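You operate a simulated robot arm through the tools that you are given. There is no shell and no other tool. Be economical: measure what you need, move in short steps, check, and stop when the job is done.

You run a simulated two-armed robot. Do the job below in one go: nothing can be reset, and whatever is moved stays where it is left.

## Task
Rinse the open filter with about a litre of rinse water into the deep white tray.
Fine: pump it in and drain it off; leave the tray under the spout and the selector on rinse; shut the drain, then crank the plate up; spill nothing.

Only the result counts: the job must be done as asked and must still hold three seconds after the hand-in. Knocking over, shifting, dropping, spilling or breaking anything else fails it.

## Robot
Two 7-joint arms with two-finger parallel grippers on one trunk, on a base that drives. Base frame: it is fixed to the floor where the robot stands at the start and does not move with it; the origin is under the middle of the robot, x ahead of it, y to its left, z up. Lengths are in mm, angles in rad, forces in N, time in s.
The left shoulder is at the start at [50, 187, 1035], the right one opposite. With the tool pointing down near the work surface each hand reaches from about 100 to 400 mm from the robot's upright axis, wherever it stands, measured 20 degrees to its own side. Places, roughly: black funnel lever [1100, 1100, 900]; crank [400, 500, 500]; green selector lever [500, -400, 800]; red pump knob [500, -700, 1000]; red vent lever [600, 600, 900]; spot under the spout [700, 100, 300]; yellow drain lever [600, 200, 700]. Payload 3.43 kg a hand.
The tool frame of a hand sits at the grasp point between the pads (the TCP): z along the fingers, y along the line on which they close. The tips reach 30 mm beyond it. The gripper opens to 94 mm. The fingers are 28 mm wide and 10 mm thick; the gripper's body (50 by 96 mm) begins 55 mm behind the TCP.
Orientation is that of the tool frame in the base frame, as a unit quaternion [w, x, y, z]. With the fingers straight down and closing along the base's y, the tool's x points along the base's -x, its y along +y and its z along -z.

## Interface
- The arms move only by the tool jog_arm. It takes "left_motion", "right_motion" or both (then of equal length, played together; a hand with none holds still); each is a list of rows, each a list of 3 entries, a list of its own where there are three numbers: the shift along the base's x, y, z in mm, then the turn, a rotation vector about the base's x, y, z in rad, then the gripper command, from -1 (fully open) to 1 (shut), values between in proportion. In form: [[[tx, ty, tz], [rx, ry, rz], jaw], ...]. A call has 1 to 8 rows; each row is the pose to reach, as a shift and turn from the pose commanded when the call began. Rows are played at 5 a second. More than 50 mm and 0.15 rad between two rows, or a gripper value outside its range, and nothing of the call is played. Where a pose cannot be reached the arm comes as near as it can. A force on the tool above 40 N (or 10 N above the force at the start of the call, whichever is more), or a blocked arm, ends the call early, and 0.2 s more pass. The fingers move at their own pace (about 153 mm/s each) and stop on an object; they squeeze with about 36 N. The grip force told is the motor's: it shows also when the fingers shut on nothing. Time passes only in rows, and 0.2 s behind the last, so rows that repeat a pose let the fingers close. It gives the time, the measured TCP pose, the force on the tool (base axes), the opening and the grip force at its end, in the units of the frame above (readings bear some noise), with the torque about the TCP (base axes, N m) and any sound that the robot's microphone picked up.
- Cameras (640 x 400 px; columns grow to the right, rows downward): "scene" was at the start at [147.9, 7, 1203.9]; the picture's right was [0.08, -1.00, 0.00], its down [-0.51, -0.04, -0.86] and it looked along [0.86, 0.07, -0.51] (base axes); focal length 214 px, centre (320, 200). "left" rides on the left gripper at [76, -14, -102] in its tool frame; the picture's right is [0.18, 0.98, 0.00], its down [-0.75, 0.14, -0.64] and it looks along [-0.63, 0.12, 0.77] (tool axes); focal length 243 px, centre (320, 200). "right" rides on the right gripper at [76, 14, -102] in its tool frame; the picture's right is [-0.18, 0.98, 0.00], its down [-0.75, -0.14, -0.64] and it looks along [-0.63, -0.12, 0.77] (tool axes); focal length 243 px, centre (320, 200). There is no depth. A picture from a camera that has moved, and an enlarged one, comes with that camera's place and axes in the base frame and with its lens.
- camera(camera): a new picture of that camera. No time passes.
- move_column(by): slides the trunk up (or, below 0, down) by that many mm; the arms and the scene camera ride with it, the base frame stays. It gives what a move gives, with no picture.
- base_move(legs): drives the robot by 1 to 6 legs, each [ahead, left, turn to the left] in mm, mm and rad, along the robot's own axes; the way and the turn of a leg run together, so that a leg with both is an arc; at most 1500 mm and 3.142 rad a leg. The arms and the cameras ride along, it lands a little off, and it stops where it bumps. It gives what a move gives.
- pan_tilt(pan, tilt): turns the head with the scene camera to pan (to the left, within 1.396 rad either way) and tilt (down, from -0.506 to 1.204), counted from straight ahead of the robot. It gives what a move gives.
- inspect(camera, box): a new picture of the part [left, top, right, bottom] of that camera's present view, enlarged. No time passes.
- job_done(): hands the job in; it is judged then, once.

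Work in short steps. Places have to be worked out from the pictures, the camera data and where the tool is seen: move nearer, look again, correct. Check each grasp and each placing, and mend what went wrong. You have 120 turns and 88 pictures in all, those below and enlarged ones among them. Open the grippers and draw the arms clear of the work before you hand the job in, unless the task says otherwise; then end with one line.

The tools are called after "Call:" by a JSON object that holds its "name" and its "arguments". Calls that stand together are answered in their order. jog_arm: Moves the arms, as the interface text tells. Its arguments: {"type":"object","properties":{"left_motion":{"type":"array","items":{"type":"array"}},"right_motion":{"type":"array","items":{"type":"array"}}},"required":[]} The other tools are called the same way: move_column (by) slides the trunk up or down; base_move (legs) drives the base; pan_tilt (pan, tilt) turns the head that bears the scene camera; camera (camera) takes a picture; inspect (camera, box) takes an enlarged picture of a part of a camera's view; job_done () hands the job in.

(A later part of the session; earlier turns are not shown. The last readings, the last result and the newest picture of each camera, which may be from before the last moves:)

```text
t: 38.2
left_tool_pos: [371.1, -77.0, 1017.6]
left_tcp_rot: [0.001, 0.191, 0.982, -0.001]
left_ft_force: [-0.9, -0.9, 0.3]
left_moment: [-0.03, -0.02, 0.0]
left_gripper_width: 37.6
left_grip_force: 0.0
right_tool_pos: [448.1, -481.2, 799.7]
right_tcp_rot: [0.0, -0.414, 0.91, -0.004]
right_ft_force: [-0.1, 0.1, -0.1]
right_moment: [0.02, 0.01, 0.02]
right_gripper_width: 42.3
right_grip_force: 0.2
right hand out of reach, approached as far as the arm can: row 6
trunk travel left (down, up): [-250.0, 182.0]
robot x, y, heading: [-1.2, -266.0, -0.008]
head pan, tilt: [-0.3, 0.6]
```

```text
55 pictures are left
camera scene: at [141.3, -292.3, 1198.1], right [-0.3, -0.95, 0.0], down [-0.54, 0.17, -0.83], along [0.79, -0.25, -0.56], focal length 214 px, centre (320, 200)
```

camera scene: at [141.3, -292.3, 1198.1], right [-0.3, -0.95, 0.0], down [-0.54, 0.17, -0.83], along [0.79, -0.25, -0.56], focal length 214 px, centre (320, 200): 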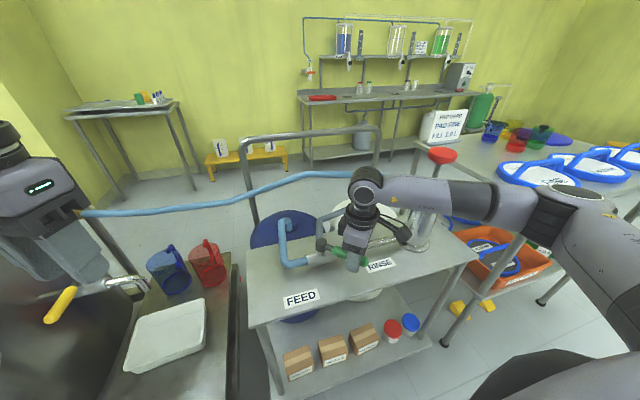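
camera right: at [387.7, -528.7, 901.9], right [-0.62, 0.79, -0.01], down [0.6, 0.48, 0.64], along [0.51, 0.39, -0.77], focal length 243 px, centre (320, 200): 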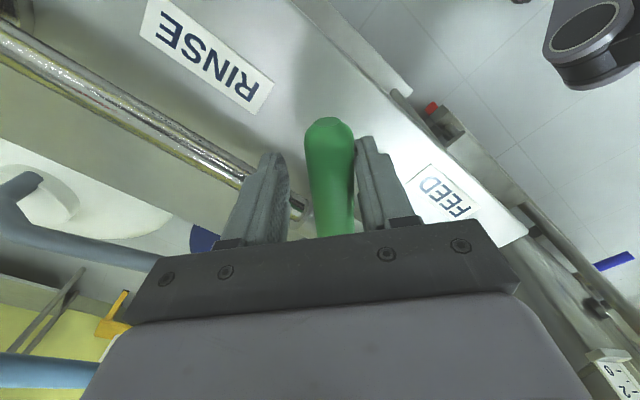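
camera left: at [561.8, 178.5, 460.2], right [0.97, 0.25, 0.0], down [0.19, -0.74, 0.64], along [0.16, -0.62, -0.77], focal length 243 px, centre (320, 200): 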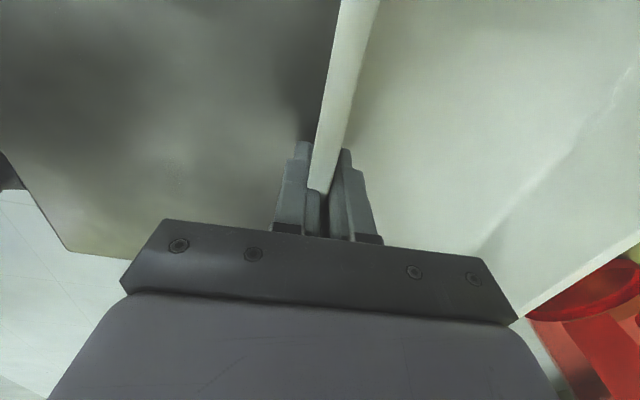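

The lever follows freely (~0.8 rad). I keep going toward the stop with translation only, jaw slightly wider.

Call:
{"name": "jog_arm", "arguments": {"right_motion": [[[8, -8, 0], [0, 0, 0], -0.1], [[17, -15, 0], [0, 0, 0], -0.1], [[26, -20, 0], [0, 0, 0], -0.1], [[36, -25, 0], [0, 0, 0], -0.1]]}}

Call:
{"name": "camera", "arguments": {"camera": "right"}}

```text
t: 39.2
left_tool_pos: [371.0, -75.2, 1017.5]
left_tcp_rot: [0.0, 0.19, 0.982, -0.001]
left_ft_force: [0.4, 0.8, -0.6]
left_moment: [-0.02, -0.01, 0.02]
left_gripper_width: 37.6
left_grip_force: 0.1
right_tool_pos: [448.5, -481.8, 798.3]
right_tcp_rot: [0.001, -0.413, 0.911, -0.005]
right_ft_force: [0.1, -0.1, -0.3]
right_moment: [-0.01, 0.0, 0.01]
right_gripper_width: 51.6
right_grip_force: 0.1
right hand out of reach, approached as far as the arm can: row 1, 2, 3, 4
trunk travel left (down, up): [-250.0, 182.0]
robot x, y, heading: [-3.7, -270.0, -0.005]
head pan, tilt: [-0.3, 0.6]
```

```text
54 pictures are left
camera right: at [387.4, -528.3, 901.7], right [-0.62, 0.79, -0.01], down [0.6, 0.48, 0.64], along [0.51, 0.39, -0.77], focal length 243 px, centre (320, 200)
```

right: 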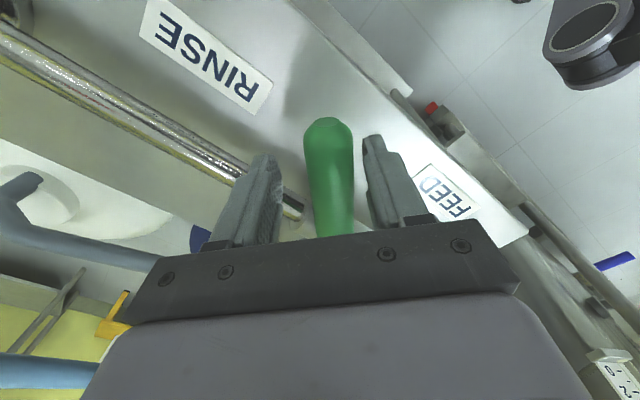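

Out of reach there. I lift off, turn back partly, and drive the base forward a little.

Call:
{"name": "jog_arm", "arguments": {"right_motion": [[[0, 0, 45], [0, 0, 0], -1], [[0, 0, 90], [0, 0, -0.14], -1], [[-10, 0, 110], [0, 0, -0.28], -1], [[-20, 0, 110], [0, 0, -0.42], -1], [[-30, 0, 110], [0, 0, -0.56], -1]]}}

Call:
{"name": "base_move", "arguments": {"legs": [[100, 0, 0]]}}

Call:
{"name": "camera", "arguments": {"camera": "right"}}

```text
t: 40.4
left_tool_pos: [371.7, -76.0, 1019.3]
left_tcp_rot: [0.0, 0.191, 0.982, -0.001]
left_ft_force: [1.0, 0.1, -0.4]
left_moment: [-0.02, 0.0, -0.01]
left_gripper_width: 37.4
left_grip_force: 0.0
right_tool_pos: [419.4, -481.0, 911.6]
right_tcp_rot: [0.0, -0.144, 0.99, -0.004]
right_ft_force: [-0.3, -0.1, -0.3]
right_moment: [0.04, 0.01, -0.02]
right_gripper_width: 93.9
right_grip_force: 0.0
trunk travel left (down, up): [-250.0, 182.0]
robot x, y, heading: [-2.9, -267.4, -0.007]
head pan, tilt: [-0.3, 0.6]
```

```text
t: 41.5
left_tool_pos: [435.1, -76.6, 1017.3]
left_tcp_rot: [-0.001, 0.189, 0.982, 0.001]
left_ft_force: [-0.3, -1.1, 0.7]
left_moment: [0.02, -0.01, 0.03]
left_gripper_width: 37.5
left_grip_force: 0.0
right_tool_pos: [483.3, -482.5, 911.3]
right_tcp_rot: [0.0, -0.144, 0.99, -0.005]
right_ft_force: [-1.0, -1.0, -0.1]
right_moment: [0.0, 0.04, 0.0]
right_gripper_width: 93.9
right_grip_force: 0.1
trunk travel left (down, up): [-250.0, 182.0]
robot x, y, heading: [60.5, -265.3, -0.005]
head pan, tilt: [-0.3, 0.6]
stopped in leg 1: the robot was blocked; the commanded pose is now the measured one
```

```text
53 pictures are left
camera right: at [406.0, -488.4, 1013.3], right [-0.1, 0.99, -0.01], down [0.76, 0.09, 0.64], along [0.64, 0.06, -0.77], focal length 243 px, centre (320, 200)
```

right: 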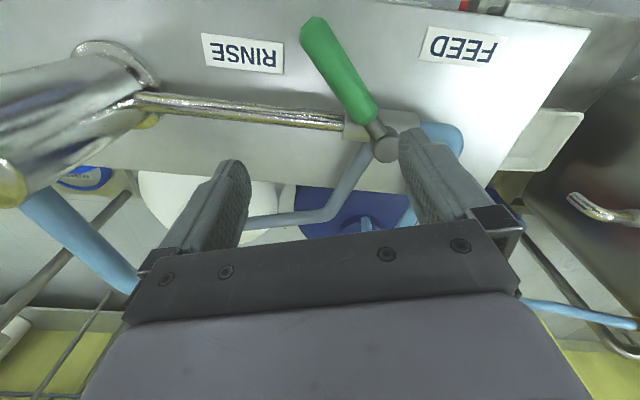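

Lever now sits at ~40° toward RINSE. I straddle it again from this nearer stance and feel for the stop.

Call:
{"name": "jog_arm", "arguments": {"right_motion": [[[-17, 5, -10], [0, 0, 0.14], -1], [[-34, 10, -30], [0, 0, 0.28], -1], [[-34, 10, -75], [0, 0, 0.28], -1], [[-34, 10, -113], [0, 0, 0.28], -1], [[-34, 10, -113], [0, 0, 0.28], -0.1]]}}

Call:
{"name": "jog_arm", "arguments": {"right_motion": [[[5, -6, 0], [0, 0, 0.08], -0.1], [[11, -12, 0], [0, 0, 0.16], -0.1], [[17, -17, 0], [0, 0, 0.24], -0.1], [[24, -22, 0], [0, 0, 0.32], -0.1], [[31, -26, 0], [0, 0, 0.4], -0.1]]}}

Call:
{"name": "camera", "arguments": {"camera": "right"}}

```text
t: 42.7
left_tool_pos: [435.6, -76.2, 1016.8]
left_tcp_rot: [-0.001, 0.189, 0.982, 0.0]
left_ft_force: [-1.1, 0.2, 0.0]
left_moment: [0.0, -0.01, -0.03]
left_gripper_width: 37.6
left_grip_force: 0.1
right_tool_pos: [450.4, -474.8, 796.8]
right_tcp_rot: [0.0, -0.282, 0.959, -0.005]
right_ft_force: [0.3, 0.7, 0.5]
right_moment: [0.01, 0.04, 0.04]
right_gripper_width: 51.6
right_grip_force: 0.1
trunk travel left (down, up): [-250.0, 182.0]
robot x, y, heading: [62.5, -264.6, -0.007]
head pan, tilt: [-0.3, 0.6]
```

```text
t: 43.9
left_tool_pos: [435.2, -76.8, 1016.0]
left_tcp_rot: [-0.003, 0.189, 0.982, 0.0]
left_ft_force: [0.2, -0.4, 0.5]
left_moment: [0.02, -0.02, 0.0]
left_gripper_width: 37.7
left_grip_force: 0.2
right_tool_pos: [474.3, -485.3, 797.1]
right_tcp_rot: [0.002, -0.453, 0.891, -0.003]
right_ft_force: [0.2, -0.6, -0.3]
right_moment: [0.01, -0.06, 0.01]
right_gripper_width: 51.8
right_grip_force: 0.1
right hand out of reach, approached as far as the arm can: row 5
trunk travel left (down, up): [-250.0, 182.0]
robot x, y, heading: [65.6, -268.4, -0.005]
head pan, tilt: [-0.3, 0.6]
```

```text
52 pictures are left
camera right: at [417.2, -538.4, 899.4], right [-0.69, 0.73, -0.01], down [0.55, 0.53, 0.64], along [0.47, 0.44, -0.77], focal length 243 px, centre (320, 200)
```

right: 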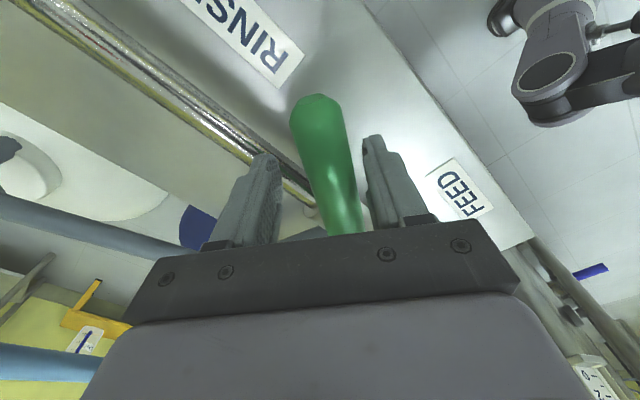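

The lever keeps moving (now ~54°). I lift out and push from its FEED side with closed fingers and less hand rotation.

Call:
{"name": "jog_arm", "arguments": {"right_motion": [[[-6, 5, 40], [0, 0, 0], -1], [[-6, 5, 85], [0, 0, -0.12], -0.3], [[-25, 20, 85], [0, 0, -0.26], 0.5], [[-46, 32, 85], [0, 0, -0.4], 1], [[-46, 32, 50], [0, 0, -0.4], 1], [[-46, 32, 8], [0, 0, -0.4], 1]]}}

Call:
{"name": "camera", "arguments": {"camera": "right"}}

```text
t: 45.3
left_tool_pos: [435.5, -77.3, 1016.1]
left_tcp_rot: [-0.003, 0.189, 0.982, 0.0]
left_ft_force: [0.8, 0.4, -0.7]
left_moment: [0.01, 0.01, -0.02]
left_gripper_width: 37.4
left_grip_force: 0.0
right_tool_pos: [429.6, -451.8, 806.6]
right_tcp_rot: [0.0, -0.281, 0.96, -0.005]
right_ft_force: [0.0, 0.0, -1.1]
right_moment: [0.02, 0.02, 0.0]
right_gripper_width: 0.0
right_grip_force: 33.7
trunk travel left (down, up): [-250.0, 182.0]
robot x, y, heading: [63.4, -264.8, -0.005]
head pan, tilt: [-0.3, 0.6]
```

```text
51 pictures are left
camera right: at [358.6, -479.6, 909.0], right [-0.37, 0.93, -0.01], down [0.71, 0.29, 0.64], along [0.6, 0.23, -0.77], focal length 243 px, centre (320, 200)
```

right: 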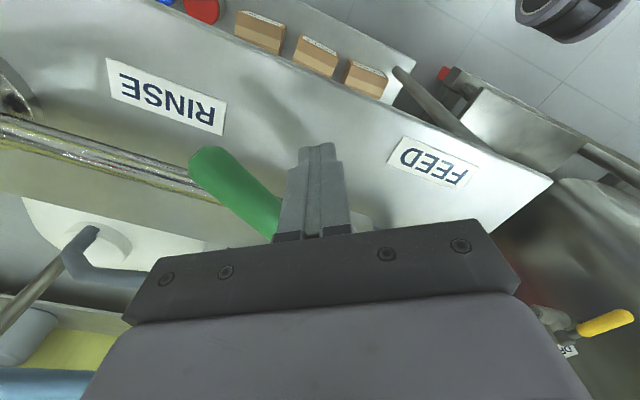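

Fingers are on the FEED side of the handle. I push along its turning direction until it resists.

Call:
{"name": "jog_arm", "arguments": {"right_motion": [[[12, -12, 0], [0, 0, 0], 1], [[24, -22, 0], [0, 0, 0], 1], [[34, -32, 0], [0, 0, 0], 1], [[42, -40, 0], [0, 0, 0], 1], [[48, -45, 0], [0, 0, 0], 1], [[54, -49, 0], [0, 0, 0], 1]]}}

Call:
{"name": "camera", "arguments": {"camera": "right"}}

```text
t: 46.7
left_tool_pos: [434.3, -76.3, 1016.1]
left_tcp_rot: [-0.002, 0.189, 0.982, 0.0]
left_ft_force: [-0.4, 0.6, -0.4]
left_moment: [-0.01, -0.01, 0.0]
left_gripper_width: 37.4
left_grip_force: 0.0
right_tool_pos: [483.0, -500.6, 805.2]
right_tcp_rot: [0.0, -0.281, 0.96, -0.005]
right_ft_force: [0.0, 0.3, 1.3]
right_moment: [0.0, 0.04, -0.01]
right_gripper_width: 0.0
right_grip_force: 33.2
trunk travel left (down, up): [-250.0, 182.0]
robot x, y, heading: [59.7, -265.8, -0.011]
head pan, tilt: [-0.3, 0.6]
```

```text
50 pictures are left
camera right: at [410.8, -528.6, 907.0], right [-0.38, 0.93, -0.01], down [0.71, 0.29, 0.64], along [0.6, 0.23, -0.77], focal length 243 px, centre (320, 200)
```

right: 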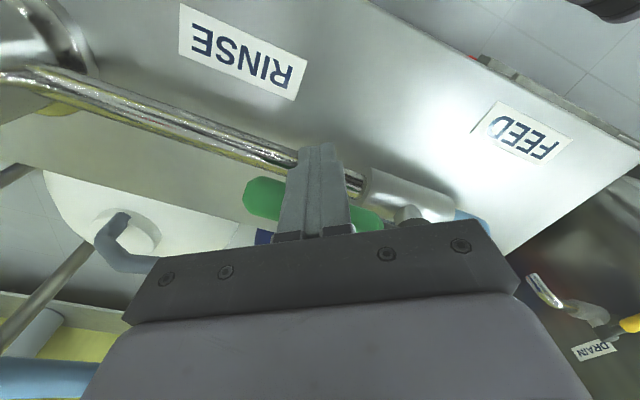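

The lever is now at ~86°, along the pump pipe. I press slightly further to see if there is a stop.

Call:
{"name": "jog_arm", "arguments": {"right_motion": [[[5, 0, 0], [0, 0, 0], 1], [[10, 0, 0], [0, 0, 0], 1]]}}

Call:
{"name": "camera", "arguments": {"camera": "right"}}

```text
t: 47.5
left_tool_pos: [433.6, -76.6, 1016.8]
left_tcp_rot: [0.0, 0.19, 0.982, 0.0]
left_ft_force: [-0.9, 0.2, 1.0]
left_moment: [0.02, 0.0, 0.01]
left_gripper_width: 37.3
left_grip_force: 0.0
right_tool_pos: [485.0, -500.5, 805.1]
right_tcp_rot: [-0.01, -0.284, 0.959, -0.003]
right_ft_force: [-15.1, -1.0, 10.3]
right_moment: [-0.05, 0.03, -0.04]
right_gripper_width: 0.0
right_grip_force: 33.3
trunk travel left (down, up): [-250.0, 182.0]
robot x, y, heading: [62.5, -267.6, -0.009]
head pan, tilt: [-0.3, 0.6]
stopped in row 2 (right hand): the force on the tool passed its limit (the readings are from after the stop); the commanded pose is now the measured one
```

```text
49 pictures are left
camera right: at [414.3, -528.8, 908.4], right [-0.38, 0.93, 0.0], down [0.72, 0.3, 0.63], along [0.58, 0.23, -0.78], focal length 243 px, centre (320, 200)
```

right: 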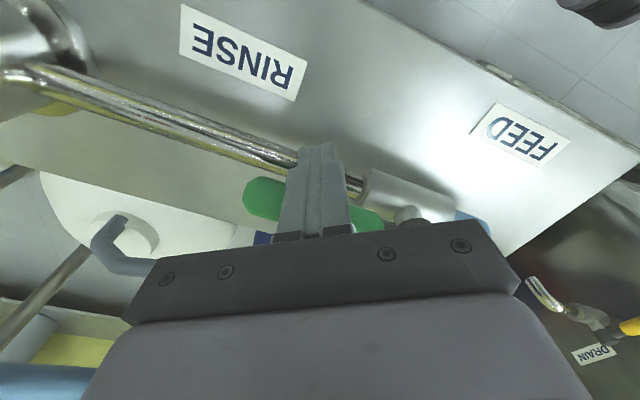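

A stop is felt at ~88°: selector is on RINSE. I back off and rise, then head for the pump knob at (521,-723,990).

Call:
{"name": "jog_arm", "arguments": {"right_motion": [[[-25, 5, 0], [0, 0, 0], 1], [[-30, 5, 45], [0, 0, 0], 0], [[-30, -20, 90], [0, 0, 0], -1], [[-30, -50, 135], [0, 0, 0], -1], [[-20, -80, 180], [0, 0, 0], -1], [[-10, -110, 225], [0, 0, 0], -1], [[0, -140, 265], [0, 0, 0], -1], [[10, -170, 285], [0, 0, 0], -1]]}}

Call:
{"name": "camera", "arguments": {"camera": "right"}}

Call:
{"name": "camera", "arguments": {"camera": "scene"}}

```text
refused: row 3 steps farther than a row can; nothing moved
```

```text
48 pictures are left
camera right: at [414.3, -528.8, 908.4], right [-0.38, 0.93, 0.0], down [0.72, 0.3, 0.63], along [0.58, 0.23, -0.78], focal length 243 px, centre (320, 200)
```

right: 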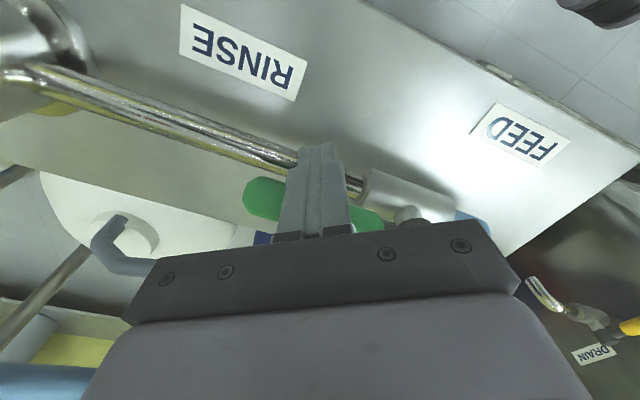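

```text
47 pictures are left
camera scene: at [202.2, -292.6, 1198.6], right [-0.3, -0.95, 0.0], down [-0.54, 0.17, -0.83], along [0.79, -0.25, -0.56], focal length 214 px, centre (320, 200)
```

scene: 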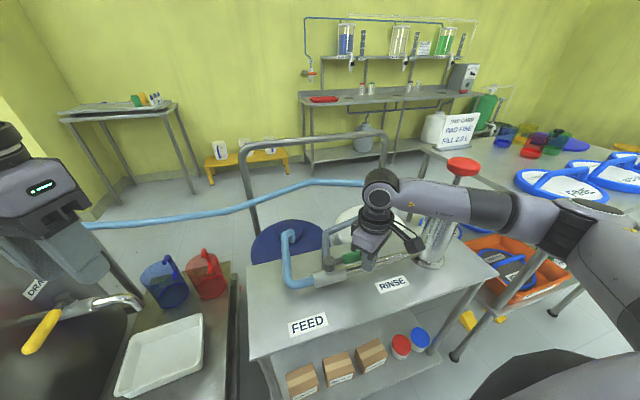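

Refused for step size; I redo it with smaller steps.

Call:
{"name": "jog_arm", "arguments": {"right_motion": [[[-25, 5, 0], [0, 0, 0], 1], [[-30, 5, 40], [0, 0, 0], 0], [[-30, -10, 80], [0, 0, 0], -1], [[-30, -28, 120], [0, 0, 0], -1], [[-25, -46, 160], [0, 0, 0], -1], [[-20, -64, 200], [0, 0, 0], -1], [[-15, -82, 240], [0, 0, 0], -1], [[-10, -105, 275], [0, 0, 0], -1]]}}

Call:
{"name": "jog_arm", "arguments": {"right_motion": [[[5, -25, 5], [0, 0, -0.1], -1], [[15, -60, 5], [0, 0, -0.2], -1], [[25, -90, 5], [0, 0, -0.3], -1], [[35, -115, 5], [0, 0, -0.3], -1]]}}

Call:
{"name": "camera", "arguments": {"camera": "right"}}

Call:
{"name": "camera", "arguments": {"camera": "scene"}}

```text
t: 49.3
left_tool_pos: [434.5, -76.3, 1017.1]
left_tcp_rot: [-0.002, 0.189, 0.982, -0.001]
left_ft_force: [-0.2, -0.4, -0.3]
left_moment: [0.01, 0.01, -0.02]
left_gripper_width: 37.6
left_grip_force: 0.1
right_tool_pos: [470.2, -597.9, 1076.3]
right_tcp_rot: [-0.009, -0.281, 0.96, -0.004]
right_ft_force: [0.0, 0.8, -0.6]
right_moment: [0.01, 0.0, -0.01]
right_gripper_width: 94.0
right_grip_force: 0.1
right hand out of reach, approached as far as the arm can: row 8
trunk travel left (down, up): [-250.0, 182.0]
robot x, y, heading: [62.0, -263.1, -0.006]
head pan, tilt: [-0.3, 0.6]
```

```text
t: 50.3
left_tool_pos: [433.8, -76.9, 1017.6]
left_tcp_rot: [-0.002, 0.19, 0.982, 0.001]
left_ft_force: [0.6, 0.1, 0.9]
left_moment: [-0.01, 0.02, -0.01]
left_gripper_width: 37.8
left_grip_force: 0.1
right_tool_pos: [487.9, -681.8, 1067.1]
right_tcp_rot: [-0.009, -0.134, 0.991, -0.002]
right_ft_force: [-1.0, 0.4, -0.4]
right_moment: [0.01, 0.0, 0.01]
right_gripper_width: 93.9
right_grip_force: 0.1
right hand out of reach, approached as far as the arm can: row 2, 3, 4
trunk travel left (down, up): [-250.0, 182.0]
robot x, y, heading: [64.9, -265.8, -0.007]
head pan, tilt: [-0.3, 0.6]
```

```text
46 pictures are left
camera right: at [411.9, -687.6, 1171.5], right [-0.08, 1.0, -0.01], down [0.77, 0.07, 0.63], along [0.63, 0.05, -0.78], focal length 243 px, centre (320, 200)
```

right: 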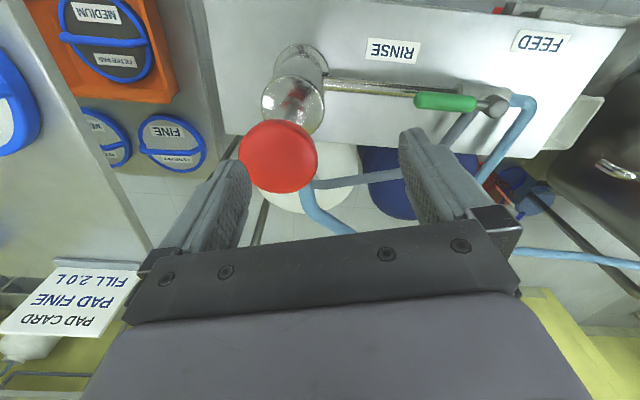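

```text
45 pictures are left
camera scene: at [204.3, -293.1, 1198.1], right [-0.3, -0.95, 0.0], down [-0.54, 0.17, -0.83], along [0.79, -0.25, -0.56], focal length 214 px, centre (320, 200)
```

scene: 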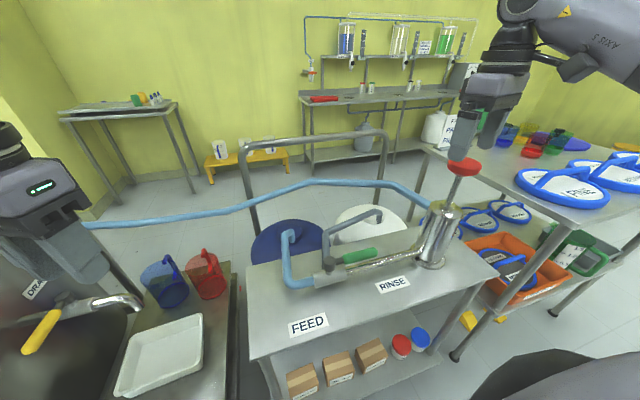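

Knob is at about (516,-715,990), ~40 mm beyond reach. Raising the trunk brings the shoulder level with the wrist; try that.

Call:
{"name": "move_column", "arguments": {"by": 150}}

Call:
{"name": "jog_arm", "arguments": {"right_motion": [[[10, -10, -45], [0, 0, -0.1], -1], [[20, -20, -90], [0, 0, -0.2], -1], [[28, -33, -135], [0, 0, -0.25], -1]]}}

Call:
{"name": "camera", "arguments": {"camera": "right"}}

```text
t: 52.0
left_tool_pos: [434.6, -76.0, 1166.6]
left_tcp_rot: [-0.002, 0.19, 0.982, 0.0]
left_ft_force: [-0.1, -0.8, 0.6]
left_moment: [-0.01, 0.02, -0.01]
left_gripper_width: 37.3
left_grip_force: 0.0
right_tool_pos: [487.8, -681.8, 1217.2]
right_tcp_rot: [-0.01, -0.135, 0.991, -0.002]
right_ft_force: [-0.5, -0.1, -0.2]
right_moment: [-0.01, 0.05, 0.02]
right_gripper_width: 94.3
right_grip_force: 0.0
trunk travel left (down, up): [-400.0, 32.0]
robot x, y, heading: [64.7, -269.2, -0.005]
head pan, tilt: [-0.3, 0.6]
```

```text
t: 52.8
left_tool_pos: [433.3, -77.1, 1166.3]
left_tcp_rot: [-0.003, 0.19, 0.982, 0.0]
left_ft_force: [0.4, -0.9, -0.9]
left_moment: [0.0, 0.02, -0.01]
left_gripper_width: 37.7
left_grip_force: 0.1
right_tool_pos: [516.2, -714.1, 1077.8]
right_tcp_rot: [-0.008, -0.01, 1.0, 0.0]
right_ft_force: [-0.2, 0.1, 0.3]
right_moment: [0.01, 0.0, -0.04]
right_gripper_width: 94.1
right_grip_force: 0.1
trunk travel left (down, up): [-400.0, 32.0]
robot x, y, heading: [61.7, -265.2, -0.006]
head pan, tilt: [-0.3, 0.6]
```

```text
44 pictures are left
camera right: at [441.2, -700.8, 1182.0], right [0.16, 0.99, -0.01], down [0.77, -0.12, 0.63], along [0.62, -0.11, -0.78], focal length 243 px, centre (320, 200)
```

right: 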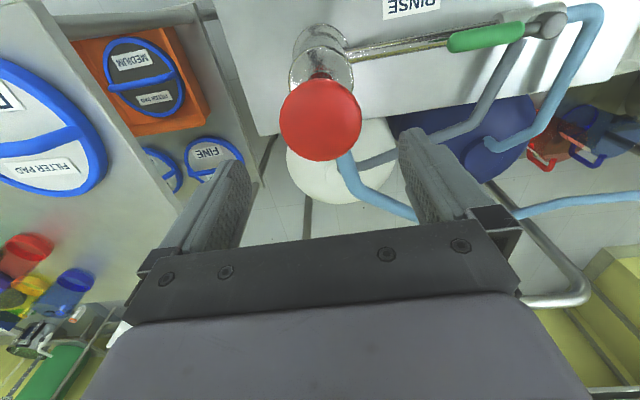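

Now within reach and centred. I descend around the knob and close.

Call:
{"name": "jog_arm", "arguments": {"right_motion": [[[-3, 0, -40], [0, 0, 0], -1], [[-3, 0, -80], [0, 0, 0], -1], [[-3, 0, -86], [0, 0, 0], 0.2], [[-3, 0, -86], [0, 0, 0], 1], [[-3, 0, -86], [0, 0, 0], 1]]}}

Call:
{"name": "camera", "arguments": {"camera": "right"}}

```text
t: 54.0
left_tool_pos: [432.3, -75.8, 1166.8]
left_tcp_rot: [-0.001, 0.19, 0.982, -0.001]
left_ft_force: [0.0, -0.2, -0.7]
left_moment: [0.0, 0.0, 0.0]
left_gripper_width: 37.4
left_grip_force: 0.0
right_tool_pos: [511.8, -713.1, 997.9]
right_tcp_rot: [-0.008, -0.012, 1.0, -0.001]
right_ft_force: [-8.8, 8.1, 4.6]
right_moment: [0.41, -0.42, 0.77]
right_gripper_width: 62.6
right_grip_force: 45.1
trunk travel left (down, up): [-400.0, 32.0]
robot x, y, heading: [62.2, -264.6, -0.007]
head pan, tilt: [-0.3, 0.6]
```

```text
43 pictures are left
camera right: at [436.8, -700.4, 1102.0], right [0.16, 0.99, -0.01], down [0.77, -0.12, 0.63], along [0.62, -0.1, -0.78], focal length 243 px, centre (320, 200)
```

right: 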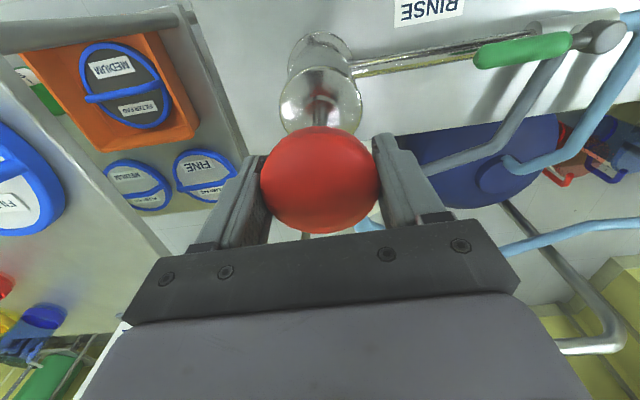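

Knob is gripped (62.6 mm). First gentle half stroke down.

Call:
{"name": "jog_arm", "arguments": {"right_motion": [[[2, -1, -12], [0, 0, 0], 1], [[2, -1, -25], [0, 0, 0], 1], [[2, -1, -38], [0, 0, 0], 1], [[2, -1, -50], [0, 0, 0], 1]]}}

Call:
{"name": "pan_tilt", "arguments": {"pan": 0.7, "tilt": 0.5}}

Call:
{"name": "camera", "arguments": {"camera": "scene"}}

```text
t: 55.0
left_tool_pos: [430.8, -74.4, 1169.0]
left_tcp_rot: [0.001, 0.191, 0.982, -0.001]
left_ft_force: [-0.3, -0.1, 1.7]
left_moment: [-0.01, 0.0, -0.04]
left_gripper_width: 38.0
left_grip_force: 0.1
right_tool_pos: [512.2, -712.8, 948.5]
right_tcp_rot: [-0.01, -0.01, 1.0, -0.001]
right_ft_force: [-28.2, 11.0, 9.4]
right_moment: [0.2, -0.15, 0.75]
right_gripper_width: 62.8
right_grip_force: 45.4
trunk travel left (down, up): [-400.0, 32.0]
robot x, y, heading: [64.7, -264.4, -0.006]
head pan, tilt: [-0.3, 0.6]
```

```text
t: 56.3
left_tool_pos: [430.3, -73.9, 1168.3]
left_tcp_rot: [0.0, 0.19, 0.982, -0.001]
left_ft_force: [0.0, -0.6, 0.0]
left_moment: [0.01, 0.02, -0.01]
left_gripper_width: 37.6
left_grip_force: 0.0
right_tool_pos: [511.7, -713.1, 949.0]
right_tcp_rot: [-0.011, -0.01, 1.0, -0.001]
right_ft_force: [-28.8, 12.8, 8.3]
right_moment: [-0.02, 0.14, 0.24]
right_gripper_width: 62.6
right_grip_force: 44.7
trunk travel left (down, up): [-400.0, 32.0]
robot x, y, heading: [63.0, -263.2, -0.008]
head pan, tilt: [0.7, 0.499]
```

```text
42 pictures are left
camera scene: at [186.2, -205.9, 1357.6], right [0.64, -0.77, 0.0], down [-0.37, -0.31, -0.88], along [0.68, 0.56, -0.48], focal length 214 px, centre (320, 200)
```

scene: 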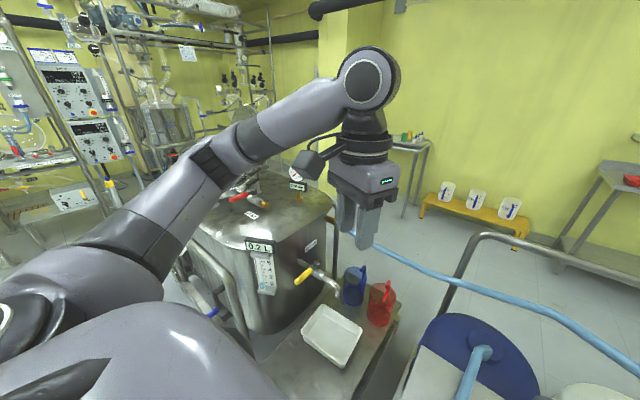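

The display seems to change (0.2 L?). I zoom to read it.

Call:
{"name": "inspect", "arguments": {"camera": "scene", "box": [220, 220, 320, 300]}}

```text
5.00 times, centred on (270, 260) of scene
camera zoom: at [186.2, -205.9, 1357.6], right [0.64, -0.77, 0.0], down [-0.37, -0.31, -0.88], along [0.68, 0.56, -0.48], focal length 1072 px, centre (570, -100)
```

zoom: 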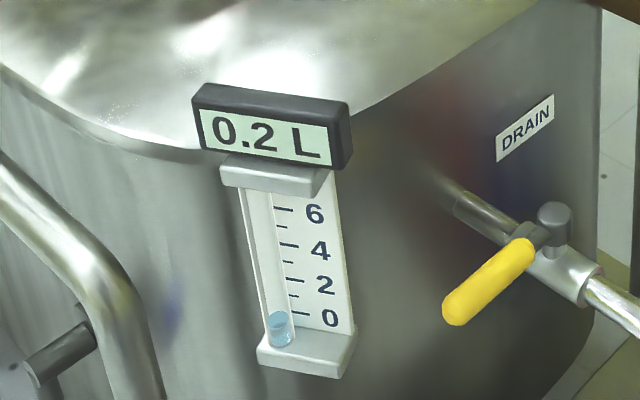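

50 mm of stroke gave ~0.2 L. I relieve the side force and continue down to find the stroke's end.

Call:
{"name": "jog_arm", "arguments": {"right_motion": [[[-5, 2, -8], [0, 0, 0], 1], [[-5, 2, -20], [0, 0, 0], 1], [[-5, 2, -32], [0, 0, 0], 1], [[-5, 2, -44], [0, 0, 0], 1], [[-5, 2, -56], [0, 0, 0], 1]]}}

Call:
{"name": "inspect", "arguments": {"camera": "scene", "box": [220, 220, 320, 300]}}

Call:
{"name": "camera", "arguments": {"camera": "right"}}

```text
t: 57.1
left_tool_pos: [431.7, -74.9, 1168.1]
left_tcp_rot: [-0.001, 0.19, 0.982, -0.001]
left_ft_force: [-0.9, 0.4, -0.5]
left_moment: [-0.01, -0.02, 0.04]
left_gripper_width: 37.6
left_grip_force: 0.1
right_tool_pos: [511.5, -712.6, 929.6]
right_tcp_rot: [0.004, -0.008, 1.0, -0.001]
right_ft_force: [-13.9, 6.4, 20.9]
right_moment: [0.2, 0.89, 0.21]
right_gripper_width: 62.8
right_grip_force: 44.8
trunk travel left (down, up): [-400.0, 32.0]
robot x, y, heading: [64.0, -266.8, -0.004]
head pan, tilt: [0.7, 0.499]
stopped in row 4 (right hand): the force on the tool passed its limit (the readings are from after the stop); the commanded pose is now the measured one
```

```text
5.00 times, centred on (270, 260) of scene
camera zoom: at [187.2, -206.1, 1357.5], right [0.64, -0.77, 0.0], down [-0.37, -0.31, -0.88], along [0.68, 0.56, -0.48], focal length 1072 px, centre (570, -100)
```

zoom: 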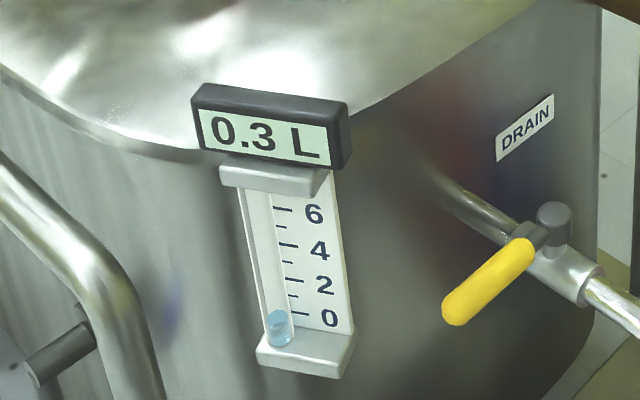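

```text
39 pictures are left
camera right: at [434.8, -699.8, 1031.5], right [0.17, 0.99, 0.0], down [0.75, -0.13, 0.65], along [0.64, -0.11, -0.76], focal length 243 px, centre (320, 200)
```

right: 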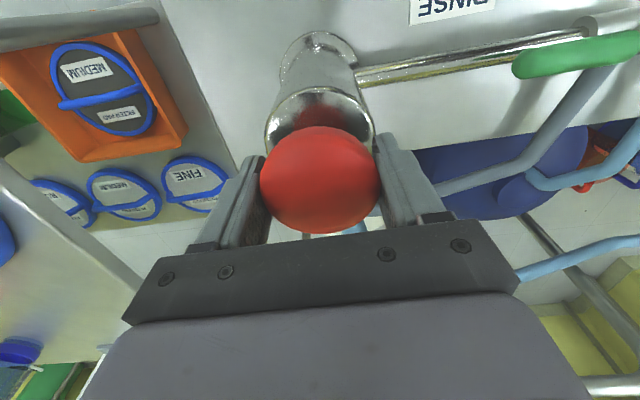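

Stroke bottoms at z≈930, ~0.3 L a stroke. I draw up and push down again (stroke 2).

Call:
{"name": "jog_arm", "arguments": {"right_motion": [[[0, 0, 20], [0, 0, 0], 1], [[0, 0, 44], [0, 0, 0], 1], [[0, 0, 68], [0, 0, 0], 1], [[0, 0, 68], [0, 0, 0], 1], [[0, 0, 48], [0, 0, 0], 1], [[0, 0, 26], [0, 0, 0], 1], [[0, 0, 4], [0, 0, 0], 1], [[0, 0, 1], [0, 0, 0], 1]]}}

Call:
{"name": "inspect", "arguments": {"camera": "scene", "box": [220, 220, 320, 300]}}

```text
t: 58.9
left_tool_pos: [431.9, -76.3, 1167.4]
left_tcp_rot: [0.0, 0.189, 0.982, -0.001]
left_ft_force: [0.0, 0.2, 0.0]
left_moment: [0.03, 0.0, -0.06]
left_gripper_width: 37.6
left_grip_force: 0.0
right_tool_pos: [512.5, -713.5, 928.9]
right_tcp_rot: [0.003, -0.006, 1.0, -0.002]
right_ft_force: [-17.3, 1.2, 18.0]
right_moment: [0.27, 0.95, 0.64]
right_gripper_width: 63.0
right_grip_force: 45.6
trunk travel left (down, up): [-400.0, 32.0]
robot x, y, heading: [60.1, -267.5, -0.005]
head pan, tilt: [0.7, 0.499]
```

```text
5.00 times, centred on (270, 260) of scene
camera zoom: at [187.3, -206.7, 1357.7], right [0.64, -0.77, 0.0], down [-0.37, -0.31, -0.88], along [0.68, 0.56, -0.48], focal length 1072 px, centre (570, -100)
```

zoom: 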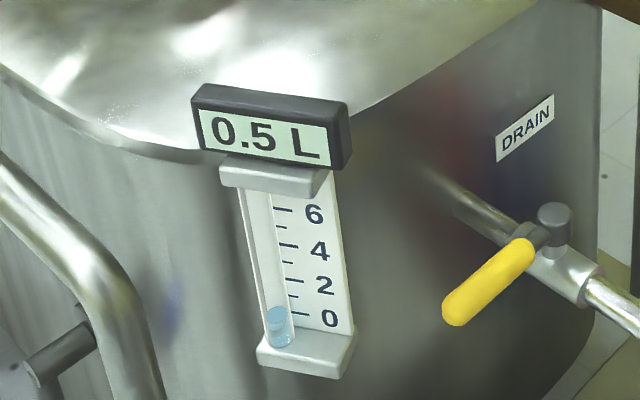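

0.5 L after two strokes: ~0.25 L each. Two more strokes.

Call:
{"name": "jog_arm", "arguments": {"right_motion": [[[-2, 0, 20], [0, 0, 0], 1], [[-2, 0, 44], [0, 0, 0], 1], [[-2, 0, 68], [0, 0, 0], 1], [[-2, 0, 68], [0, 0, 0], 1], [[-2, 0, 48], [0, 0, 0], 1], [[-2, 0, 26], [0, 0, 0], 1], [[-2, 0, 4], [0, 0, 0], 1], [[-2, 0, 1], [0, 0, 0], 1]]}}

Call:
{"name": "inspect", "arguments": {"camera": "scene", "box": [220, 220, 320, 300]}}

```text
t: 60.7
left_tool_pos: [433.1, -75.3, 1166.4]
left_tcp_rot: [0.0, 0.189, 0.982, 0.0]
left_ft_force: [-0.2, -0.4, 0.6]
left_moment: [0.0, 0.0, -0.03]
left_gripper_width: 37.4
left_grip_force: 0.0
right_tool_pos: [512.3, -713.7, 930.1]
right_tcp_rot: [0.005, -0.009, 1.0, -0.002]
right_ft_force: [-7.7, 11.5, 13.5]
right_moment: [0.28, 0.06, -0.04]
right_gripper_width: 62.7
right_grip_force: 45.0
trunk travel left (down, up): [-400.0, 32.0]
robot x, y, heading: [62.5, -267.1, -0.006]
head pan, tilt: [0.7, 0.499]
```

```text
5.00 times, centred on (270, 260) of scene
camera zoom: at [188.4, -205.9, 1357.4], right [0.64, -0.77, 0.0], down [-0.37, -0.31, -0.88], along [0.68, 0.56, -0.48], focal length 1072 px, centre (570, -100)
```

zoom: 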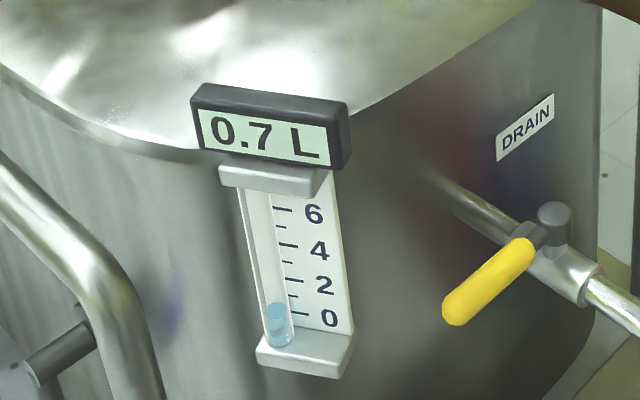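

0.7 L; one more stroke.

Call:
{"name": "jog_arm", "arguments": {"right_motion": [[[0, 1, 20], [0, 0, 0], 1], [[0, 1, 44], [0, 0, 0], 1], [[0, 1, 69], [0, 0, 0], 1], [[0, 1, 69], [0, 0, 0], 1], [[0, 1, 48], [0, 0, 0], 1], [[0, 1, 26], [0, 0, 0], 1], [[0, 1, 4], [0, 0, 0], 1], [[0, 1, 0], [0, 0, 0], 1]]}}

Call:
{"name": "inspect", "arguments": {"camera": "scene", "box": [220, 220, 320, 300]}}

```text
t: 62.5
left_tool_pos: [433.6, -76.0, 1167.5]
left_tcp_rot: [-0.001, 0.189, 0.982, -0.001]
left_ft_force: [-0.2, -0.7, 0.2]
left_moment: [-0.01, 0.03, 0.02]
left_gripper_width: 37.8
left_grip_force: 0.1
right_tool_pos: [512.3, -713.3, 929.0]
right_tcp_rot: [0.006, -0.007, 1.0, -0.003]
right_ft_force: [-1.5, 3.9, 15.0]
right_moment: [-0.01, 1.01, 0.12]
right_gripper_width: 63.0
right_grip_force: 44.6
trunk travel left (down, up): [-400.0, 32.0]
robot x, y, heading: [65.1, -262.1, -0.008]
head pan, tilt: [0.7, 0.499]
```

```text
5.00 times, centred on (270, 260) of scene
camera zoom: at [189.3, -206.5, 1357.4], right [0.64, -0.77, 0.0], down [-0.37, -0.31, -0.88], along [0.68, 0.56, -0.48], focal length 1072 px, centre (570, -100)
```

zoom: 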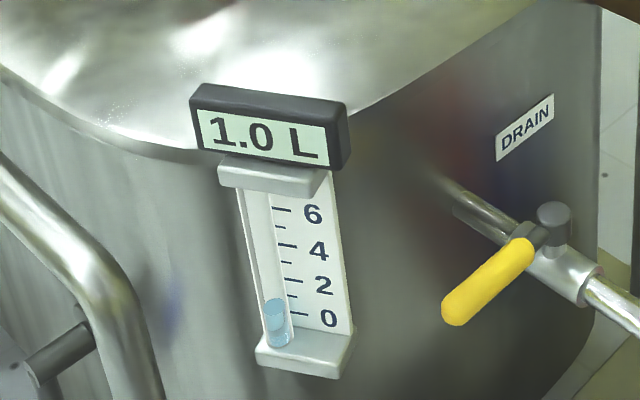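

1.0 L in. I release the knob, rise straight, and bring the right arm back in.

Call:
{"name": "jog_arm", "arguments": {"right_motion": [[[0, 0, 0], [0, 0, 0], -1], [[0, 0, 0], [0, 0, 0], -1], [[0, 0, 45], [0, 0, 0], -1], [[0, 0, 90], [0, 0, 0], -1], [[0, 0, 135], [0, 0, 0], -1], [[0, 0, 180], [0, 0, 0], -1], [[-20, 40, 200], [0, 0, 0], -1], [[-40, 80, 210], [0, 0, 0], -1]]}}

Call:
{"name": "jog_arm", "arguments": {"right_motion": [[[-10, 45, 0], [0, 0, 0], -1], [[-20, 90, 0], [0, 0, 0], -1], [[-30, 135, 0], [0, 0, 0], -1], [[-40, 180, 0], [0, 0, 0], -1], [[-50, 225, 0], [0, 0, 0], -1]]}}

Call:
{"name": "pan_tilt", "arguments": {"pan": 0.6, "tilt": 0.7}}

Call:
{"name": "camera", "arguments": {"camera": "scene"}}

```text
t: 64.3
left_tool_pos: [434.1, -76.9, 1166.9]
left_tcp_rot: [-0.002, 0.19, 0.982, 0.0]
left_ft_force: [0.4, -0.3, 1.5]
left_moment: [0.01, 0.02, 0.02]
left_gripper_width: 37.4
left_grip_force: 0.2
right_tool_pos: [470.4, -637.2, 1136.3]
right_tcp_rot: [0.001, -0.007, 1.0, -0.002]
right_ft_force: [-0.4, 0.3, -0.4]
right_moment: [0.0, -0.02, 0.03]
right_gripper_width: 94.0
right_grip_force: 0.1
trunk travel left (down, up): [-400.0, 32.0]
robot x, y, heading: [61.4, -265.0, -0.011]
head pan, tilt: [0.7, 0.499]
```

```text
t: 65.5
left_tool_pos: [434.7, -74.7, 1165.6]
left_tcp_rot: [-0.001, 0.19, 0.982, 0.0]
left_ft_force: [0.3, -0.3, 0.2]
left_moment: [-0.01, 0.01, -0.03]
left_gripper_width: 37.8
left_grip_force: 0.2
right_tool_pos: [421.1, -411.5, 1139.3]
right_tcp_rot: [0.003, -0.007, 1.0, -0.003]
right_ft_force: [-0.7, -0.4, 0.0]
right_moment: [0.0, -0.03, -0.01]
right_gripper_width: 94.3
right_grip_force: 0.0
trunk travel left (down, up): [-400.0, 32.0]
robot x, y, heading: [62.7, -267.0, -0.009]
head pan, tilt: [0.7, 0.499]
```

```text
t: 66.2
left_tool_pos: [433.9, -75.9, 1166.7]
left_tcp_rot: [-0.002, 0.19, 0.982, -0.001]
left_ft_force: [0.1, -0.5, 0.3]
left_moment: [0.02, 0.01, 0.02]
left_gripper_width: 37.5
left_grip_force: 0.1
right_tool_pos: [419.9, -411.8, 1139.0]
right_tcp_rot: [0.002, -0.008, 1.0, -0.003]
right_ft_force: [0.8, 0.1, 0.3]
right_moment: [-0.01, -0.01, 0.0]
right_gripper_width: 94.2
right_grip_force: 0.0
trunk travel left (down, up): [-400.0, 32.0]
robot x, y, heading: [63.7, -265.8, -0.007]
head pan, tilt: [0.6, 0.7]
```

```text
35 pictures are left
camera scene: at [190.8, -218.7, 1339.6], right [0.56, -0.83, 0.0], down [-0.53, -0.36, -0.77], along [0.63, 0.43, -0.64], focal length 214 px, centre (320, 200)
```

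scene: 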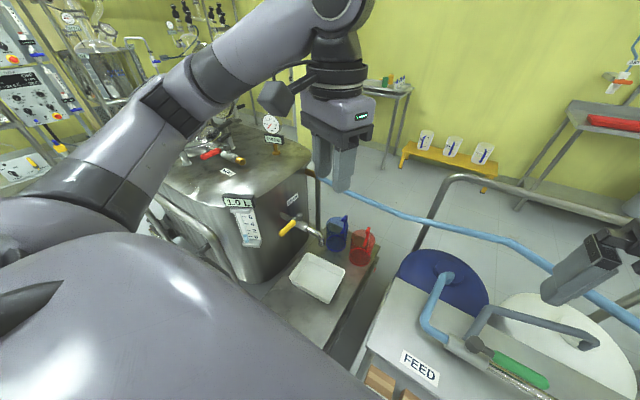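

Water level 1.0 L, lever pivot (689,224,697), handle tip (561,212,703). I drive back left to y≈-50 and lower the trunk for the drain.

Call:
{"name": "base_move", "arguments": {"legs": [[0, 215, 0]]}}

Call:
{"name": "move_column", "arguments": {"by": -220}}

Call:
{"name": "camera", "arguments": {"camera": "left"}}

Call:
{"name": "camera", "arguments": {"camera": "scene"}}

```text
t: 67.5
left_tool_pos: [428.4, -10.5, 1166.8]
left_tcp_rot: [-0.002, 0.196, 0.981, 0.001]
left_ft_force: [0.2, 0.2, -0.2]
left_moment: [-0.01, 0.03, -0.01]
left_gripper_width: 37.7
left_grip_force: 0.1
right_tool_pos: [409.0, -345.5, 1137.6]
right_tcp_rot: [0.003, -0.001, 1.0, -0.002]
right_ft_force: [-0.4, 0.2, 0.4]
right_moment: [-0.01, 0.03, 0.04]
right_gripper_width: 93.9
right_grip_force: 0.0
trunk travel left (down, up): [-400.0, 32.0]
robot x, y, heading: [49.8, -197.3, -0.022]
head pan, tilt: [0.6, 0.7]
stopped in leg 1: the robot was blocked; the commanded pose is now the measured one
```

```text
t: 69.8
left_tool_pos: [427.0, -12.1, 947.9]
left_tcp_rot: [-0.001, 0.196, 0.981, 0.0]
left_ft_force: [-0.4, 0.3, 0.0]
left_moment: [-0.03, 0.01, 0.02]
left_gripper_width: 37.9
left_grip_force: 0.0
right_tool_pos: [409.2, -345.7, 917.7]
right_tcp_rot: [0.003, 0.0, 1.0, -0.002]
right_ft_force: [-0.6, 0.0, -0.1]
right_moment: [0.03, -0.02, -0.01]
right_gripper_width: 93.8
right_grip_force: 0.2
trunk travel left (down, up): [-180.0, 252.0]
robot x, y, heading: [48.3, -198.6, -0.02]
head pan, tilt: [0.6, 0.7]
```

```text
34 pictures are left
camera left: at [352.0, 5.2, 1049.8], right [0.21, 0.98, 0.0], down [0.75, -0.16, 0.64], along [0.63, -0.13, -0.77], focal length 243 px, centre (320, 200)
```

left: 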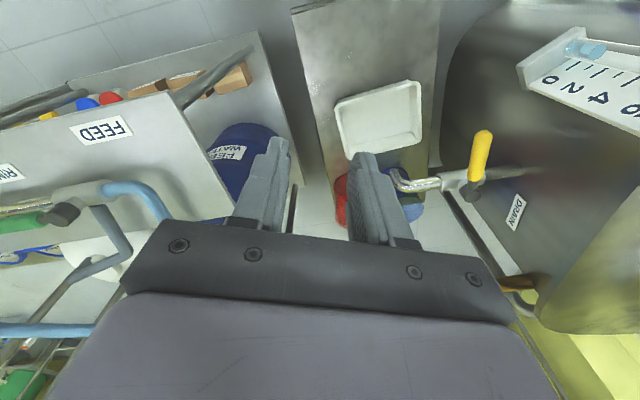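

```text
33 pictures are left
camera scene: at [181.7, -149.9, 1119.6], right [0.55, -0.84, 0.0], down [-0.54, -0.35, -0.77], along [0.64, 0.42, -0.64], focal length 214 px, centre (320, 200)
```

scene: 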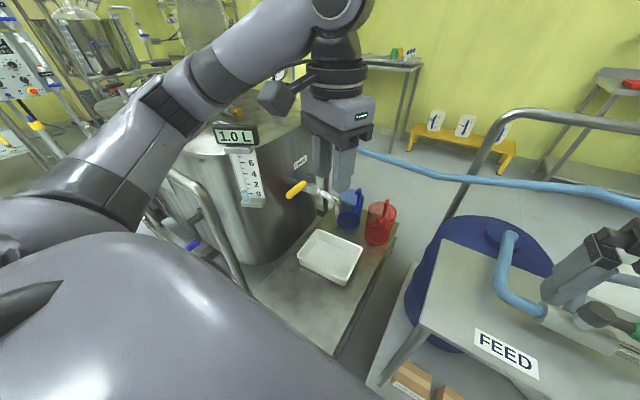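

Something low blocks at this x; I back to the free lane at x≈0 and then go left.

Call:
{"name": "base_move", "arguments": {"legs": [[-50, 0, 0.02], [0, 140, 0]]}}

Call:
{"name": "camera", "arguments": {"camera": "left"}}

```text
t: 71.7
left_tool_pos: [372.8, 135.9, 947.5]
left_tcp_rot: [-0.001, 0.188, 0.982, -0.001]
left_ft_force: [-0.2, -1.5, -0.1]
left_moment: [-0.01, 0.0, -0.02]
left_gripper_width: 37.7
left_grip_force: 0.0
right_tool_pos: [360.8, -198.8, 917.8]
right_tcp_rot: [0.003, -0.01, 1.0, -0.002]
right_ft_force: [-0.2, 0.4, 0.6]
right_moment: [-0.02, 0.0, -0.03]
right_gripper_width: 94.0
right_grip_force: 0.0
trunk travel left (down, up): [-180.0, 252.0]
robot x, y, heading: [2.1, -49.6, 0.001]
head pan, tilt: [0.6, 0.7]
```

```text
32 pictures are left
camera left: at [297.6, 151.2, 1049.7], right [0.19, 0.98, 0.0], down [0.75, -0.15, 0.64], along [0.63, -0.12, -0.77], focal length 243 px, centre (320, 200)
```

left: 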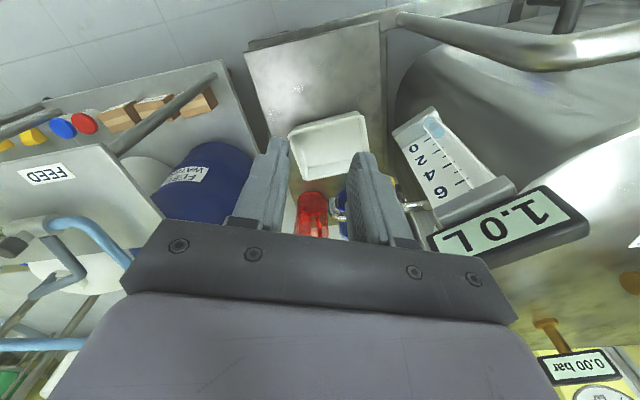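

Display/gauge stand at about (445,200–300, up to 960), so the left arm would clash; I'll use the right arm with a forward/left tilted hand. First tuck the left hand back and up, shift the base left 60.

Call:
{"name": "jog_arm", "arguments": {"left_motion": [[[-20, 5, 20], [0, 0, 0.1], -1], [[-40, 10, 45], [0, 0, 0.2], -1], [[-55, 20, 80], [0, 0, 0.3], -1], [[-55, 30, 120], [0, 0, 0.3], -1]]}}

Call:
{"name": "base_move", "arguments": {"legs": [[0, 60, 0]]}}

Call:
{"name": "jog_arm", "arguments": {"right_motion": [[[20, 35, -5], [0.09, -0.1, 0], -1], [[40, 70, -10], [0.18, -0.2, 0], -1], [[60, 105, -20], [0.27, -0.3, 0], -1], [[80, 140, -30], [0.36, -0.4, 0], -1], [[100, 175, -40], [0.45, -0.5, 0], -1], [[120, 205, -55], [0.5, -0.55, 0], -1], [[140, 235, -75], [0.5, -0.55, 0], -1]]}}

Call:
{"name": "camera", "arguments": {"camera": "right"}}

Call:
{"name": "camera", "arguments": {"camera": "scene"}}

```text
t: 72.7
left_tool_pos: [316.6, 167.8, 1067.4]
left_tcp_rot: [-0.002, 0.038, 0.999, -0.001]
left_ft_force: [-0.4, 0.3, -0.8]
left_moment: [0.01, -0.01, -0.04]
left_gripper_width: 93.8
left_grip_force: 0.1
right_tool_pos: [360.3, -199.8, 918.5]
right_tcp_rot: [0.003, -0.009, 1.0, -0.002]
right_ft_force: [-0.4, 0.3, -0.1]
right_moment: [-0.02, 0.01, 0.02]
right_gripper_width: 93.8
right_grip_force: 0.1
trunk travel left (down, up): [-180.0, 252.0]
robot x, y, heading: [4.3, -56.2, -0.001]
head pan, tilt: [0.6, 0.7]
```

```text
t: 73.6
left_tool_pos: [316.4, 227.2, 1066.6]
left_tcp_rot: [-0.001, 0.039, 0.999, 0.0]
left_ft_force: [-0.4, 0.0, -0.4]
left_moment: [0.02, 0.0, 0.04]
left_gripper_width: 93.9
left_grip_force: 0.1
right_tool_pos: [360.6, -140.3, 918.2]
right_tcp_rot: [0.003, -0.01, 1.0, -0.001]
right_ft_force: [0.3, 0.3, 0.3]
right_moment: [0.02, 0.02, 0.02]
right_gripper_width: 94.1
right_grip_force: 0.0
trunk travel left (down, up): [-180.0, 252.0]
robot x, y, heading: [2.0, 0.7, -0.005]
head pan, tilt: [0.6, 0.7]
```

```text
t: 75.2
left_tool_pos: [316.5, 226.5, 1066.9]
left_tcp_rot: [-0.001, 0.039, 0.999, 0.0]
left_ft_force: [-0.6, 0.7, 0.3]
left_moment: [0.01, 0.04, 0.02]
left_gripper_width: 94.0
left_grip_force: 0.1
right_tool_pos: [500.2, 96.6, 844.2]
right_tcp_rot: [0.274, -0.009, 0.931, 0.241]
right_ft_force: [-0.3, 0.3, 0.1]
right_moment: [-0.01, 0.0, 0.0]
right_gripper_width: 94.2
right_grip_force: 0.0
trunk travel left (down, up): [-180.0, 252.0]
robot x, y, heading: [1.6, 3.1, -0.0]
head pan, tilt: [0.6, 0.7]
```

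```text
31 pictures are left
camera right: at [381.5, 71.9, 886.9], right [0.01, 0.85, 0.53], down [0.34, -0.5, 0.8], along [0.94, 0.17, -0.29], focal length 243 px, centre (320, 200)
```

right: 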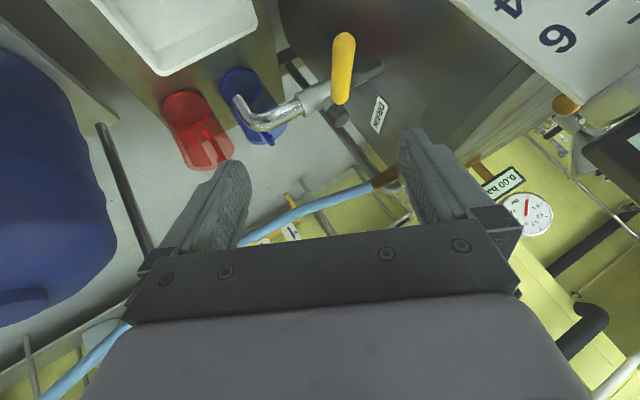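

```text
30 pictures are left
camera scene: at [130.2, 52.2, 1119.5], right [0.56, -0.83, 0.0], down [-0.53, -0.36, -0.76], along [0.63, 0.43, -0.64], focal length 214 px, centre (320, 200)
```

scene: 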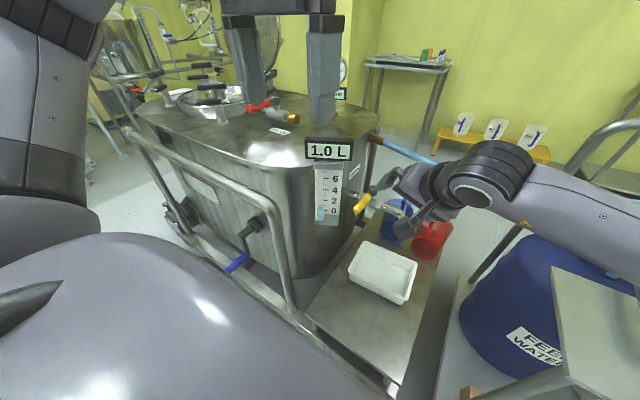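

Handle confirmed at (554–675, ~215, 700). I move to a standoff along the tool axis, then slide the fingers around the handle.

Call:
{"name": "jog_arm", "arguments": {"right_motion": [[[24, 26, -25], [0, 0, 0], -0.5], [[47, 52, -50], [0, 0, 0], -0.4], [[70, 77, -75], [0, 0, 0], -0.4]]}}

Call:
{"name": "camera", "arguments": {"camera": "right"}}

```text
t: 76.0
left_tool_pos: [316.4, 226.8, 1066.8]
left_tcp_rot: [-0.001, 0.039, 0.999, -0.001]
left_ft_force: [0.2, 0.2, 0.1]
left_moment: [0.02, 0.04, -0.06]
left_gripper_width: 94.1
left_grip_force: 0.0
right_tool_pos: [570.9, 169.6, 767.7]
right_tcp_rot: [0.273, -0.008, 0.932, 0.24]
right_ft_force: [0.4, 0.7, -0.2]
right_moment: [0.0, 0.0, 0.01]
right_gripper_width: 65.7
right_grip_force: 0.1
trunk travel left (down, up): [-180.0, 252.0]
robot x, y, heading: [1.3, 4.7, -0.004]
head pan, tilt: [0.6, 0.7]
```

```text
29 pictures are left
camera right: at [452.3, 145.0, 809.2], right [0.01, 0.85, 0.53], down [0.34, -0.5, 0.8], along [0.94, 0.17, -0.29], focal length 243 px, centre (320, 200)
```

right: 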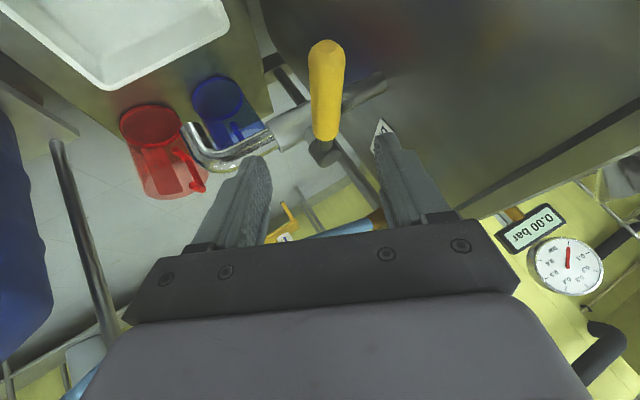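

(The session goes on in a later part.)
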